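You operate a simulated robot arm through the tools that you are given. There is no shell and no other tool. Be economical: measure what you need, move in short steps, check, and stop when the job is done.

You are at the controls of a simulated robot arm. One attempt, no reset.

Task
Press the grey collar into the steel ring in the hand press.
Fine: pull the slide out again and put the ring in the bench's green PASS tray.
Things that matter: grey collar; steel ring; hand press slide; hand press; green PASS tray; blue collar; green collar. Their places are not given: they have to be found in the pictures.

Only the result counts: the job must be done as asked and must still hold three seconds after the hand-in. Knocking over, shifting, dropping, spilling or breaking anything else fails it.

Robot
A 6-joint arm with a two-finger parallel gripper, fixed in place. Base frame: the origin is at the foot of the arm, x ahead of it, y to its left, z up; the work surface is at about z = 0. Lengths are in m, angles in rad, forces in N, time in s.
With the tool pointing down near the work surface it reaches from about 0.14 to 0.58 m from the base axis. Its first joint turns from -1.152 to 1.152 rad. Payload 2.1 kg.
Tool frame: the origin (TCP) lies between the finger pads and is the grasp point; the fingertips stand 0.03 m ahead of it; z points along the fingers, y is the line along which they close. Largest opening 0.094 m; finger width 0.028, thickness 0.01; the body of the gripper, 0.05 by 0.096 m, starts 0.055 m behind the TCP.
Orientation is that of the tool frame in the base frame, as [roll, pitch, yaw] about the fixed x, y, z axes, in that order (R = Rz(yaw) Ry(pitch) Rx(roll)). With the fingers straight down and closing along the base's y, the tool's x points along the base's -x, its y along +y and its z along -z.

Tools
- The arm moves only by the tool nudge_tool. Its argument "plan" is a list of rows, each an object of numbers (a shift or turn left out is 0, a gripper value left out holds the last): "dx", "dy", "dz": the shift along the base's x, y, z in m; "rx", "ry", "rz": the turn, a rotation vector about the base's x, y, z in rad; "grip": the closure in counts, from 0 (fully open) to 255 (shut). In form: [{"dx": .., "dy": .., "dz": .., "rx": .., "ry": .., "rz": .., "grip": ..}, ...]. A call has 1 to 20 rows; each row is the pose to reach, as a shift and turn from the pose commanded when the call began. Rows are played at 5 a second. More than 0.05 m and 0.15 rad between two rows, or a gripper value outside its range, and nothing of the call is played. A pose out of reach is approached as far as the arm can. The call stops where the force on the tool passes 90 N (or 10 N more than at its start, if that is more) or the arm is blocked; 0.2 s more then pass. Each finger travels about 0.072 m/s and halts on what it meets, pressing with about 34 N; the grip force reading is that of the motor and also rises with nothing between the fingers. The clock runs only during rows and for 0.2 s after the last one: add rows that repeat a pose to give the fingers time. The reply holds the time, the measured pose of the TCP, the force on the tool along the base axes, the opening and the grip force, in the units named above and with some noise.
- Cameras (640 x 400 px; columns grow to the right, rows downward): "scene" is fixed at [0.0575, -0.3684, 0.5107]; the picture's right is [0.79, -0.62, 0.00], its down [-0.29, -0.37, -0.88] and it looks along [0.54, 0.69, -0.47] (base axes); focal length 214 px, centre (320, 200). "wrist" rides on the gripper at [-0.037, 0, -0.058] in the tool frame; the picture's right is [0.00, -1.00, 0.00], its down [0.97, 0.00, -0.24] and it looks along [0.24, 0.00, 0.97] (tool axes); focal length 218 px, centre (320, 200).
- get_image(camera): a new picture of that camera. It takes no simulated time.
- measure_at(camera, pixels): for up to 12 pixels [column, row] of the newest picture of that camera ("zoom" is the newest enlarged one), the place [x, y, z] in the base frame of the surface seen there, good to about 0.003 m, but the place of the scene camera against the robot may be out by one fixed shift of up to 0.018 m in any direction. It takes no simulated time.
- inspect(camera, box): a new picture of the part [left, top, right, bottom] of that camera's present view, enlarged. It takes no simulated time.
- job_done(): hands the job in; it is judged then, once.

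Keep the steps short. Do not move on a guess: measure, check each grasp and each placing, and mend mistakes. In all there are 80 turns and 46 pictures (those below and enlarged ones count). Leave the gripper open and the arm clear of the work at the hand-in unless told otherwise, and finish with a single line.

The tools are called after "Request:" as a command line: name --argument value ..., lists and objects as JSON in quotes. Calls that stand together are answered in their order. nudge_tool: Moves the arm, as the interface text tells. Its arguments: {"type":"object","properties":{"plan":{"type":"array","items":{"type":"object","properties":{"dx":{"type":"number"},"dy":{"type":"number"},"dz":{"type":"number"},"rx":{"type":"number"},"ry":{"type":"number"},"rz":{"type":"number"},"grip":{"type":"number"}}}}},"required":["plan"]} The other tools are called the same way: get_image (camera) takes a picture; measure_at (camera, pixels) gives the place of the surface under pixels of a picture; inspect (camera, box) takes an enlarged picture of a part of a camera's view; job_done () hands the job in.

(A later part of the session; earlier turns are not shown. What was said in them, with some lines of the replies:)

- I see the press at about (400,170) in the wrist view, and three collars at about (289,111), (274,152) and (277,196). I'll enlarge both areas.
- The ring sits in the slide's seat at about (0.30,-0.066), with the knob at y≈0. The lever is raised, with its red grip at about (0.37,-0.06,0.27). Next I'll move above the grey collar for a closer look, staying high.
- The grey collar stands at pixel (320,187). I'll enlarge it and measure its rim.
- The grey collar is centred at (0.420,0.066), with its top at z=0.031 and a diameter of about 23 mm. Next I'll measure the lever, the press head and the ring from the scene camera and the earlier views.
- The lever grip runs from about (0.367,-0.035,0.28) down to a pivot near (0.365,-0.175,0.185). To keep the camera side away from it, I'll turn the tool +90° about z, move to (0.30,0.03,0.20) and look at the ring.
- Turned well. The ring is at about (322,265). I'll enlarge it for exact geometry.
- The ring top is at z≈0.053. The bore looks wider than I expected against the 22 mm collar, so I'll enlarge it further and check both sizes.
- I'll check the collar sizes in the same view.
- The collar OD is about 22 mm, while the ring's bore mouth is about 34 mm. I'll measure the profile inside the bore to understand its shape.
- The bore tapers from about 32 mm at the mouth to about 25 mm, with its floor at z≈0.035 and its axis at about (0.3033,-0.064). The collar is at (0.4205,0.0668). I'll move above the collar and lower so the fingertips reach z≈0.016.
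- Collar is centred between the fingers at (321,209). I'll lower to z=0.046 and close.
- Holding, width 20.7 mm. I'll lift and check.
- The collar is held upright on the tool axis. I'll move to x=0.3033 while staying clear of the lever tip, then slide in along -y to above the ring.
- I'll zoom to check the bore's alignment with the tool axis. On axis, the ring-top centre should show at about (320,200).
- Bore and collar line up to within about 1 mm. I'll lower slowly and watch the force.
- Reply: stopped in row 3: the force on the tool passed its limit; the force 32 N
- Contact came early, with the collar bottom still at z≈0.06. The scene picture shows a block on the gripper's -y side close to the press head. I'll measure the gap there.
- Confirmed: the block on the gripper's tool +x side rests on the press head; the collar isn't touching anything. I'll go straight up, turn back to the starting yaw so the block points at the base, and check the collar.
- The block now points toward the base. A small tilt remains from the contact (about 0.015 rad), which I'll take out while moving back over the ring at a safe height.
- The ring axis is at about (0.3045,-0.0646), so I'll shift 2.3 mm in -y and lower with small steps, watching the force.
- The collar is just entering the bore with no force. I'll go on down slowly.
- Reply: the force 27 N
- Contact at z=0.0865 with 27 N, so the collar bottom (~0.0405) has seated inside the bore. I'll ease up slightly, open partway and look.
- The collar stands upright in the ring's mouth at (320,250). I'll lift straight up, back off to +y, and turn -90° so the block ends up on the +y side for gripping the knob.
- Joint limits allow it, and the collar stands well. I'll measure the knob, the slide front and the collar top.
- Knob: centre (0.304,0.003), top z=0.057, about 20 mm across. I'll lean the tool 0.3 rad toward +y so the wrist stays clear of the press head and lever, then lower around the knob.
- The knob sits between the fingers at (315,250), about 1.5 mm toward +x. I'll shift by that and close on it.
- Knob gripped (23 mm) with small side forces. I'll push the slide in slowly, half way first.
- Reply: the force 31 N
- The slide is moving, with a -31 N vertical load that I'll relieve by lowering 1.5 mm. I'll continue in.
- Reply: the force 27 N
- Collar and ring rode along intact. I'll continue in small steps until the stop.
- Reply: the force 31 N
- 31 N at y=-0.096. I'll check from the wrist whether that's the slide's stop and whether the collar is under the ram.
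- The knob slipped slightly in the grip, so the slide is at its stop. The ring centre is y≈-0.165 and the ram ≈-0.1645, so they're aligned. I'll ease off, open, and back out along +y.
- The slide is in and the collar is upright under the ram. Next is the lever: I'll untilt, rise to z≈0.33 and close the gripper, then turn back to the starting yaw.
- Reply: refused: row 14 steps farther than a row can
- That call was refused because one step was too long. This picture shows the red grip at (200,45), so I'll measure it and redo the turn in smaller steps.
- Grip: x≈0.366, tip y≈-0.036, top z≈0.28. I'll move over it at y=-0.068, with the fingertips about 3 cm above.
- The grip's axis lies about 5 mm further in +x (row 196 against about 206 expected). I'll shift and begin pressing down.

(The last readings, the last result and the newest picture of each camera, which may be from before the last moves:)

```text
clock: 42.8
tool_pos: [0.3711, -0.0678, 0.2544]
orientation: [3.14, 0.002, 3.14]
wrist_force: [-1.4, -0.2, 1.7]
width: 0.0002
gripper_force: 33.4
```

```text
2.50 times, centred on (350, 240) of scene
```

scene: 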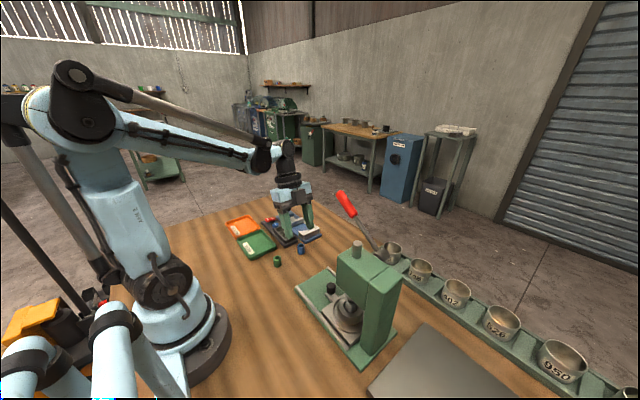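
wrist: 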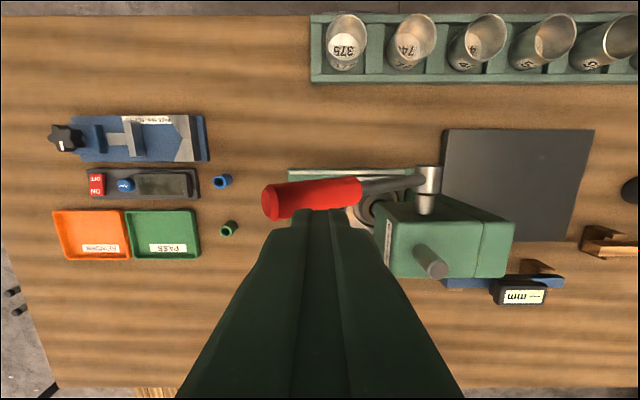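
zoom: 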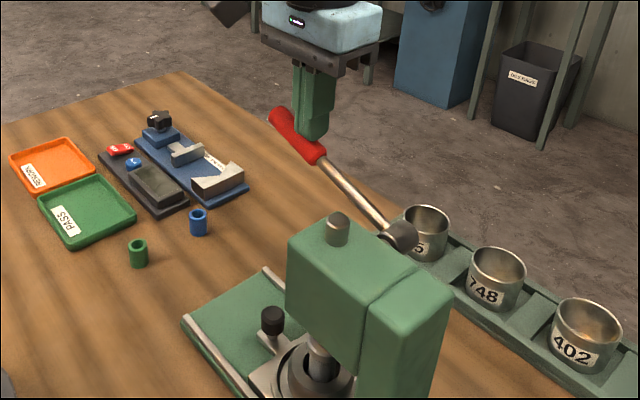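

The lever follows with almost no force, and the ram is coming down. I'll keep pressing in small steps.

Request:
nudge_tool --plan '[{"dz": -0.007}, {"dz": -0.014}, {"dz": -0.021}, {"dz": -0.028}, {"dz": -0.035}, {"dz": -0.042}, {"dz": -0.049}, {"dz": -0.056}, {"dz": -0.063}, {"dz": -0.07}, {"dz": -0.07}]'

Request:
inspect --camera "scene" --box '[280, 160, 420, 320]'

```text
clock: 44.3
tool_pos: [0.3704, -0.0674, 0.2149]
orientation: [3.138, -0.001, 3.138]
wrist_force: [-2.5, -1.4, 57.1]
width: 0.0
gripper_force: 32.8
stopped in row 7: the force on the tool passed its limit (the readings are from after the stop); the commanded pose is now the measured one
```

```text
2.50 times, centred on (350, 240) of scene
```

zoom: 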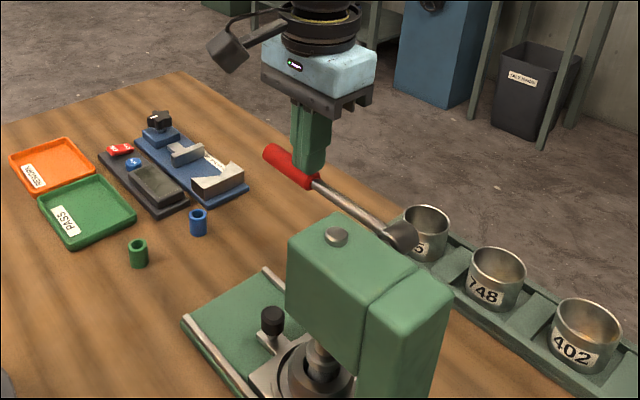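

Force limit reached and the ram's top is nearly flush with the head, so it may be bottoming. I'll press again with fine steps to see whether it still moves.

Request:
nudge_tool --plan '[{"dz": -0.002}, {"dz": -0.004}, {"dz": -0.006}, {"dz": -0.008}, {"dz": -0.01}, {"dz": -0.012}, {"dz": -0.014}, {"dz": -0.016}]'

```text
clock: 44.9
tool_pos: [0.3708, -0.0674, 0.2151]
orientation: [3.138, -0.003, 3.138]
wrist_force: [-2.4, -0.9, 52.7]
width: 0.0
gripper_force: 33.1
stopped in row 2: the force on the tool passed its limit (the readings are from after the stop); the commanded pose is now the measured one
```

No further travel at 90 N here. I'll try once more near the grip's end, where the leverage is about 30% better, to make sure it's fully pressed.

Request:
nudge_tool --plan '[{"dz": 0.015}, {"dz": 0.02, "dy": 0.015}, {"dz": 0.015, "dy": 0.03}, {"dz": 0.01, "dy": 0.03}, {"dz": 0.006, "dy": 0.03}, {"dz": 0.003, "dy": 0.03}, {"dz": 0.0, "dy": 0.03}, {"dz": -0.003, "dy": 0.03}, {"dz": -0.006, "dy": 0.03}, {"dz": -0.009, "dy": 0.03}, {"dz": -0.012, "dy": 0.03}, {"dz": -0.015, "dy": 0.03}, {"dz": -0.018, "dy": 0.03}, {"dz": -0.021, "dy": 0.03}, {"dz": -0.024, "dy": 0.03}]'

Request:
inspect --camera "scene" --box '[300, 230, 380, 310]'

```text
clock: 46.8
tool_pos: [0.3708, -0.0359, 0.2141]
orientation: [3.134, -0.007, 3.141]
wrist_force: [-2.1, -0.6, 63.1]
width: 0.0
gripper_force: 32.6
stopped in row 9: the force on the tool passed its limit (the readings are from after the stop); the commanded pose is now the measured one
```

```text
5.00 times, centred on (340, 270) of scene
```

zoom: 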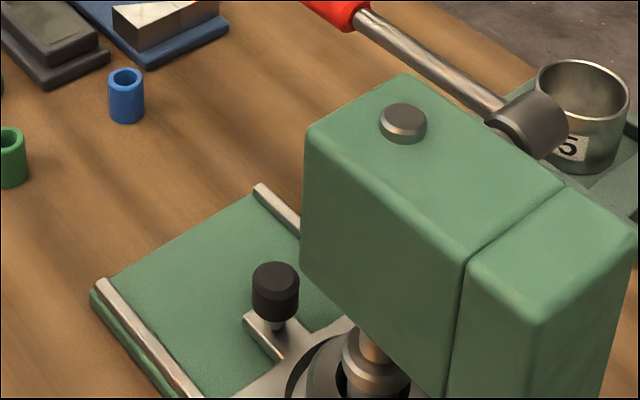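

Same stop with more leverage, so it's fully pressed. I'll rise and see whether the lever returns by itself.

Request:
nudge_tool --plan '[{"dz": 0.012}, {"dz": 0.024}, {"dz": 0.04}, {"dz": 0.06}, {"dz": 0.08}, {"dz": 0.1}, {"dz": 0.12}, {"dz": 0.13}, {"dz": 0.13}, {"dz": 0.13}]'

Request:
get_image --camera "scene"

```text
clock: 49.0
tool_pos: [0.3709, -0.0369, 0.3406]
orientation: [3.135, -0.004, 3.14]
wrist_force: [-0.2, -0.9, 0.1]
width: 0.0
gripper_force: 33.1
```

```text
5 pictures are left
```

scene: 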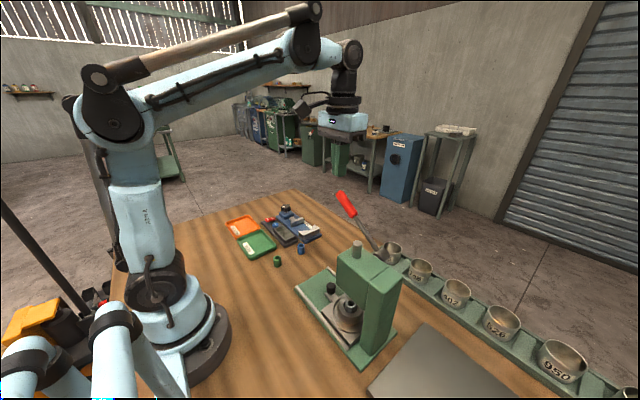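

The lever and ram sprung back up. Now I'll return for the slide: back off over the free area and turn -90° as before.

Request:
nudge_tool --plan '[{"dy": 0.04}, {"dx": -0.02, "dy": 0.077, "rz": -0.1, "grip": 100}, {"dx": -0.04, "dy": 0.077, "rz": -0.24}, {"dx": -0.067, "dy": 0.077, "rz": -0.38}, {"dx": -0.067, "dy": 0.077, "dz": -0.02, "rz": -0.52}, {"dx": -0.067, "dy": 0.077, "dz": -0.04, "rz": -0.66}, {"dx": -0.067, "dy": 0.077, "dz": -0.06, "rz": -0.8}, {"dx": -0.067, "dy": 0.077, "dz": -0.08, "rz": -0.94}, {"dx": -0.067, "dy": 0.077, "dz": -0.1, "rz": -1.08}, {"dx": -0.067, "dy": 0.077, "dz": -0.12, "rz": -1.22}, {"dx": -0.067, "dy": 0.077, "dz": -0.14, "rz": -1.36}, {"dx": -0.067, "dy": 0.077, "dz": -0.16, "rz": -1.5}, {"dx": -0.067, "dy": 0.077, "dz": -0.16, "rz": -1.57}, {"dx": -0.067, "dy": 0.077, "dz": -0.16, "rz": -1.57}]'

```text
clock: 52.0
tool_pos: [0.304, 0.0399, 0.1821]
orientation: [3.134, -0.005, 1.57]
wrist_force: [-0.3, 0.3, 0.2]
width: 0.0575
gripper_force: 0.1
```

I'll lean 0.3 rad again, lower in front of the knob, and slide in along -y with the fingers on both sides of it.

Request:
nudge_tool --plan '[{"rx": -0.1, "ry": 0.0025}, {"rx": -0.2, "ry": 0.005, "dz": -0.03}, {"rx": -0.305, "ry": 0.0076, "dz": -0.06, "dx": 0.0012}, {"rx": -0.305, "ry": 0.0076, "dz": -0.1, "dx": 0.0012, "dy": -0.03}, {"rx": -0.305, "ry": 0.0076, "dz": -0.118, "dx": 0.0012, "dy": -0.03}, {"rx": -0.305, "ry": 0.0076, "dz": -0.118, "dx": 0.0012, "dy": -0.06}, {"rx": -0.305, "ry": 0.0076, "dz": -0.118, "dx": 0.0012, "dy": -0.09}, {"rx": -0.305, "ry": 0.0076, "dz": -0.118, "dx": 0.0012, "dy": -0.115}, {"rx": -0.305, "ry": 0.0076, "dz": -0.118, "dx": 0.0012, "dy": -0.133}, {"rx": -0.305, "ry": 0.0076, "dz": -0.118, "dx": 0.0012, "dy": -0.133}]'

Request:
get_image --camera "wrist"

```text
clock: 54.2
tool_pos: [0.3034, -0.0928, 0.0622]
orientation: [-3.141, 0.299, 1.572]
wrist_force: [0.0, -0.8, -0.2]
width: 0.0572
gripper_force: 0.0
```

```text
4 pictures are left
```

wrist: 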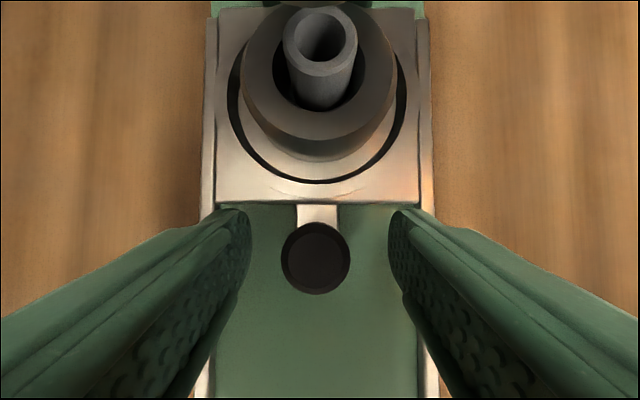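

The knob is between the fingers. The collar now protrudes less, so I'll measure how far.

Request:
measure_at --camera "wrist" --pixels '[[294, 55], [346, 55], [320, 73], [320, 68], [320, 120], [320, 130], [270, 110], [370, 110], [320, 150], [285, 90]]'

Request:
nudge_tool --plan '[{"dx": 0.0015}, {"dx": 0.0015, "grip": 255}, {"dx": 0.0015, "grip": 255}, {"dx": 0.0015, "grip": 255}, {"dx": 0.0015, "grip": 255}]'

```text
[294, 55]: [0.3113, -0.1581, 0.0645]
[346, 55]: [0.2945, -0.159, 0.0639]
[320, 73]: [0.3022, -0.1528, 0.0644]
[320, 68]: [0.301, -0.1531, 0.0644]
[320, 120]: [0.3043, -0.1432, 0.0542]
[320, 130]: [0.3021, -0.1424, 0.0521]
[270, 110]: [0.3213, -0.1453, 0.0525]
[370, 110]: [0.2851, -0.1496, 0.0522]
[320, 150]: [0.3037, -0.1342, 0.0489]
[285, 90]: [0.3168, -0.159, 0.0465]
```

```text
clock: 55.4
tool_pos: [0.3047, -0.0937, 0.0628]
orientation: [-3.14, 0.3, 1.574]
wrist_force: [-6.5, 0.4, 1.6]
width: 0.0237
gripper_force: 45.4
```

The collar top dropped from about 0.075 to 0.064, so it's pressed home. The knob is gripped and I'll pull the slide out by about 0.1 m.

Request:
nudge_tool --plan '[{"dy": 0.005}, {"dy": 0.012}, {"dy": 0.02}, {"dy": 0.028}, {"dy": 0.036}, {"dy": 0.044}, {"dy": 0.052}, {"dy": 0.06}, {"dy": 0.068}, {"dy": 0.076}, {"dy": 0.084}, {"dy": 0.091}, {"dy": 0.097}, {"dy": 0.101}, {"dy": 0.103}, {"dy": 0.103}]'

```text
clock: 58.8
tool_pos: [0.3055, 0.0081, 0.0641]
orientation: [-3.134, 0.31, 1.572]
wrist_force: [-20.2, -31.2, -2.9]
width: 0.0238
gripper_force: 45.1
```

The slide is at its outer stop (31 N). I'll ease off, open, back away, rise and untilt.

Request:
nudge_tool --plan '[{"dy": -0.003}, {"dy": -0.003, "grip": 100}, {"dy": -0.003, "grip": 100}, {"dy": -0.003, "grip": 100}, {"dy": -0.003, "grip": 100}, {"dy": 0.03}, {"dy": 0.04, "dz": 0.03}, {"dy": 0.04, "dz": 0.07, "rx": 0.1, "grip": 0}, {"dy": 0.04, "dz": 0.1, "rx": 0.2}, {"dy": 0.04, "dz": 0.12, "rx": 0.3}, {"dy": 0.04, "dz": 0.12, "rx": 0.305}, {"dy": 0.04, "dz": 0.12, "rx": 0.305}]'

Request:
nudge_tool --plan '[{"rz": 0.14}, {"rz": 0.28}, {"rz": 0.42}, {"rz": 0.56}, {"rz": 0.7}, {"rz": 0.84}, {"rz": 0.98}, {"rz": 1.12}, {"rz": 1.26}, {"rz": 1.4}, {"rz": 1.5}, {"rz": 1.57}, {"rz": 1.57, "dy": -0.03}, {"rz": 1.57, "dy": -0.05}, {"rz": 1.57, "dy": -0.05}]'

Request:
get_image --camera "wrist"

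```text
clock: 61.4
tool_pos: [0.3062, 0.048, 0.1836]
orientation: [3.141, -0.006, 1.572]
wrist_force: [-0.1, -0.2, 0.4]
width: 0.0942
gripper_force: 0.0
```

```text
clock: 64.6
tool_pos: [0.3055, 0.001, 0.1833]
orientation: [3.141, -0.007, -3.139]
wrist_force: [-0.3, 0.8, -0.8]
width: 0.0937
gripper_force: 0.0
```

```text
3 pictures are left
```

wrist: 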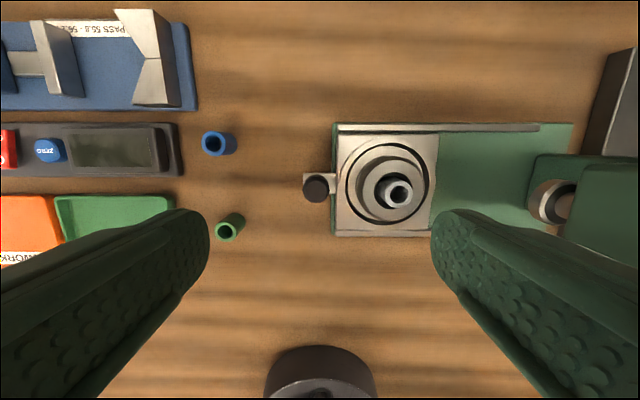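

The ring with its collar is at about (393,190). I'll measure ring edges, slide and tray.

Request:
measure_at --camera "wrist" --pixels '[[365, 190], [424, 192], [392, 160], [392, 219], [372, 190], [418, 192], [397, 192], [345, 150], [75, 200], [165, 200], [110, 206], [100, 215]]'

```text
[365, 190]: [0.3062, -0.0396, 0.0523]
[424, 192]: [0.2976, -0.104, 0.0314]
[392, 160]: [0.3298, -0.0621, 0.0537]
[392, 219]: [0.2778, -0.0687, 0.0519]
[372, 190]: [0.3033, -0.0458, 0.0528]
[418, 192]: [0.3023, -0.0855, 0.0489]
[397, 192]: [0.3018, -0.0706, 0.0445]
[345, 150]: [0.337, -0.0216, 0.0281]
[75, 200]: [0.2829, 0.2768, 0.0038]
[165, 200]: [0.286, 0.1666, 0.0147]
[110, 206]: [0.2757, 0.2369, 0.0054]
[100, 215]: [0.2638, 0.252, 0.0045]
```

Ring centre is (0.304,-0.0655), 52 mm across. A finger at full opening would pass close to the knob, so I'll narrow to about 74 mm, then move over the ring and lower.

Request:
nudge_tool --plan '[{"ry": -0.007, "grip": 54}, {"ry": -0.007, "dx": -0.0015, "dy": -0.033}, {"ry": -0.007, "dx": -0.0015, "dy": -0.0665}, {"ry": -0.007, "dx": -0.0015, "dy": -0.0665, "dz": -0.03}, {"ry": -0.007, "dx": -0.0015, "dy": -0.0665, "dz": -0.06}, {"ry": -0.007, "dx": -0.0015, "dy": -0.0665, "dz": -0.085}, {"ry": -0.007, "dx": -0.0015, "dy": -0.0665, "dz": -0.1}, {"ry": -0.007, "dx": -0.0015, "dy": -0.0665, "dz": -0.111}, {"ry": -0.007, "dx": -0.0015, "dy": -0.0665, "dz": -0.111}]'

```text
clock: 66.6
tool_pos: [0.3038, -0.065, 0.0743]
orientation: [3.141, 0.003, -3.141]
wrist_force: [0.0, -0.3, 1.0]
width: 0.0742
gripper_force: 0.0
```

In place with no contact. I'll close on the ring.

Request:
nudge_tool --plan '[{"dz": -0.001, "grip": 255}, {"dz": -0.001, "grip": 255}, {"dz": -0.001, "grip": 255}, {"dz": -0.001, "grip": 255}, {"dz": -0.001, "grip": 255}]'

```text
clock: 67.8
tool_pos: [0.3052, -0.0661, 0.0733]
orientation: [-3.14, 0.004, -3.141]
wrist_force: [-2.0, -1.3, 23.8]
width: 0.0593
gripper_force: 33.6
```

The width is 59 mm, wider than the ring's top, and there's 24 N upward. I'll look at the grip closely.

Request:
inspect --camera "scene" --box '[290, 240, 360, 310]'

```text
5.71 times, centred on (325, 275) of scene
```

zoom: 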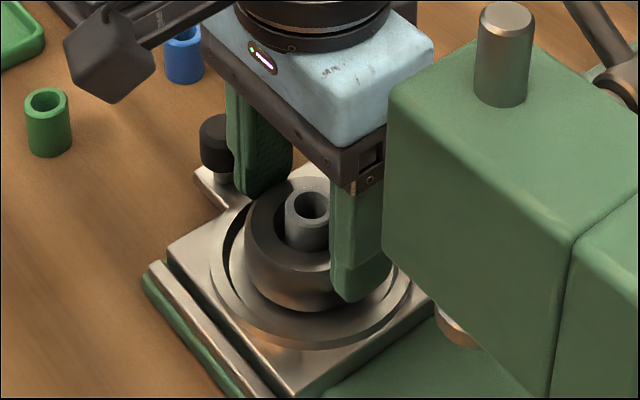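

The fingertips look like they bear on the upper slope of a barrel-shaped ring. I'll reopen a little, lower 3 mm past the widest part, and close again.

Request:
nudge_tool --plan '[{"dz": 0.001, "grip": 60}, {"dz": 0.001, "grip": 60}, {"dz": -0.001, "grip": 60}, {"dz": -0.0025, "grip": 60}, {"dz": -0.0035, "grip": 60}, {"dz": -0.0035, "grip": 60}]'

Request:
nudge_tool --plan '[{"grip": 255}, {"grip": 255}, {"grip": 255}, {"grip": 255}, {"grip": 255}]'

```text
clock: 69.2
tool_pos: [0.3053, -0.0656, 0.0685]
orientation: [3.14, 0.002, -3.14]
wrist_force: [-0.4, -0.2, 0.2]
width: 0.0719
gripper_force: 0.0
```

```text
clock: 70.4
tool_pos: [0.3046, -0.0653, 0.068]
orientation: [-3.141, 0.001, -3.14]
wrist_force: [0.4, -0.1, -0.1]
width: 0.0593
gripper_force: 34.3
```

Now there's no vertical force and the width is steady at 59.3 mm. I'll lift gently and watch.

Request:
nudge_tool --plan '[{"dz": 0.005}, {"dz": 0.012}, {"dz": 0.03}, {"dz": 0.06}, {"dz": 0.085}, {"dz": 0.085}]'

```text
clock: 71.8
tool_pos: [0.3054, -0.0668, 0.155]
orientation: [-3.141, 0.003, -3.14]
wrist_force: [-0.3, -0.6, -3.6]
width: 0.0592
gripper_force: 33.7
```

Holding well: the load is about 3.6 N and the width is unchanged. I'll carry it to above the PASS tray centre at about (0.243,0.228).

Request:
nudge_tool --plan '[{"dx": -0.005, "dy": 0.02}, {"dx": -0.014, "dy": 0.06}, {"dx": -0.023, "dy": 0.1}, {"dx": -0.032, "dy": 0.14}, {"dx": -0.041, "dy": 0.18}, {"dx": -0.05, "dy": 0.22}, {"dx": -0.057, "dy": 0.255}, {"dx": -0.0615, "dy": 0.28}, {"dx": -0.0615, "dy": 0.294}, {"dx": -0.0615, "dy": 0.294}]'

Request:
get_image --camera "wrist"

```text
clock: 74.0
tool_pos: [0.244, 0.2278, 0.1533]
orientation: [-3.141, 0.002, -3.141]
wrist_force: [-0.4, -0.3, -3.0]
width: 0.059
gripper_force: 34.5
```

```text
1 pictures are left
```

wrist: 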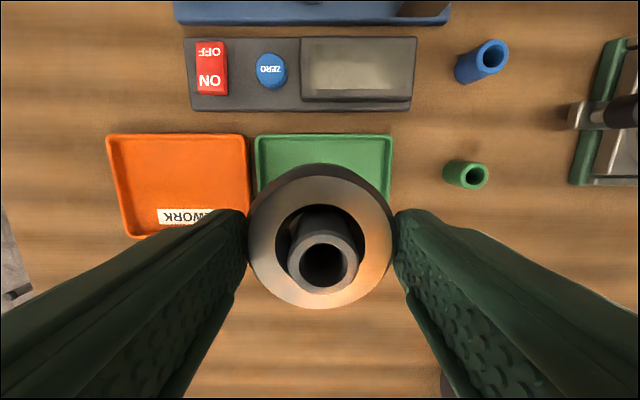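

The tray is under the ring. I'll measure its rims to centre exactly.

Request:
measure_at --camera "wrist" --pixels '[[257, 150], [391, 150], [325, 136], [325, 150], [270, 155], [380, 155], [262, 185], [240, 205], [125, 235], [180, 236]]'

```text
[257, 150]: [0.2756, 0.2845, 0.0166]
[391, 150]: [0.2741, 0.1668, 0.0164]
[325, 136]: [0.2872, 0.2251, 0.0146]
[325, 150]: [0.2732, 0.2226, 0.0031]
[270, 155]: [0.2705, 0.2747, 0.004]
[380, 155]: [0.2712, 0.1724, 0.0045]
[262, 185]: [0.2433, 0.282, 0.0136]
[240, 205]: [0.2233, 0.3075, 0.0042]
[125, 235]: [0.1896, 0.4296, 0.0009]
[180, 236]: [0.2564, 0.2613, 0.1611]
```

Tray centre is about (0.238,0.226) and its floor is at z≈0.004. I'll lower toward it, creeping at the end.

Request:
nudge_tool --plan '[{"dx": -0.004, "dy": -0.002, "dz": -0.03}, {"dx": -0.004, "dy": -0.002, "dz": -0.06}, {"dx": -0.004, "dy": -0.002, "dz": -0.085}, {"dx": -0.004, "dy": -0.002, "dz": -0.1}, {"dx": -0.004, "dy": -0.002, "dz": -0.104}, {"dx": -0.004, "dy": -0.002, "dz": -0.104}]'

Request:
nudge_tool --plan '[{"dz": -0.0015}, {"dz": -0.003}, {"dz": -0.0045}, {"dz": -0.0045}]'

```text
clock: 75.4
tool_pos: [0.2397, 0.2251, 0.0482]
orientation: [-3.141, 0.003, -3.141]
wrist_force: [-0.5, 0.6, -3.1]
width: 0.0596
gripper_force: 34.1
```

```text
clock: 76.4
tool_pos: [0.2385, 0.2248, 0.0448]
orientation: [-3.141, 0.003, 3.141]
wrist_force: [-0.5, -7.0, 23.6]
width: 0.0596
gripper_force: 33.7
```

Contact with the floor at 24 N. I'll ease off 1 mm, open to about 72 mm, then rise straight up.

Request:
nudge_tool --plan '[{"dz": 0.001}, {"dz": 0.001, "grip": 60}, {"dz": 0.001, "grip": 60}, {"dz": 0.001, "grip": 60}, {"dz": 0.001, "grip": 60}]'

Request:
nudge_tool --plan '[{"dz": 0.01}, {"dz": 0.03}, {"dz": 0.06}, {"dz": 0.1}, {"dz": 0.14}, {"dz": 0.16, "grip": 0}, {"dz": 0.16, "grip": 0}]'

Request:
get_image --camera "wrist"

```text
clock: 77.6
tool_pos: [0.2386, 0.2261, 0.047]
orientation: [3.141, 0.001, -3.14]
wrist_force: [0.2, 0.2, -0.1]
width: 0.0721
gripper_force: 0.1
```

```text
clock: 79.2
tool_pos: [0.2401, 0.2245, 0.2056]
orientation: [3.141, 0.001, -3.14]
wrist_force: [-0.2, 0.7, -0.2]
width: 0.094
gripper_force: 0.1
```

```text
0 pictures are left
```

wrist: 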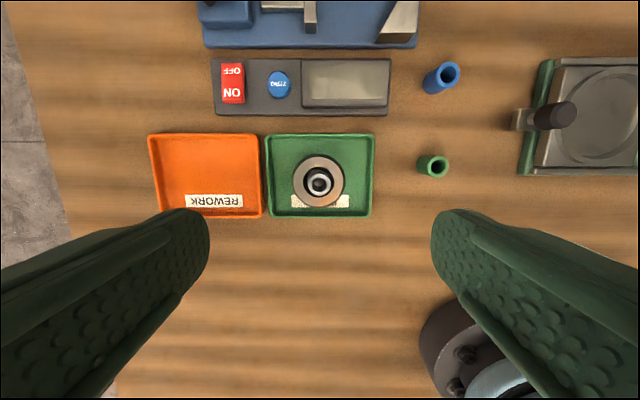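

The ring lies flat in the PASS tray with the grey collar in it. The slide is out, the other collars haven't moved, and the gripper is open and clear, so I'm handing in.

Request:
job_done

```text
The job is handed in.
```

The grey collar is pressed into the steel ring, the slide is pulled out again, and the ring is in the green PASS tray; on the way the gripper block briefly touched the press head, with no shift seen.
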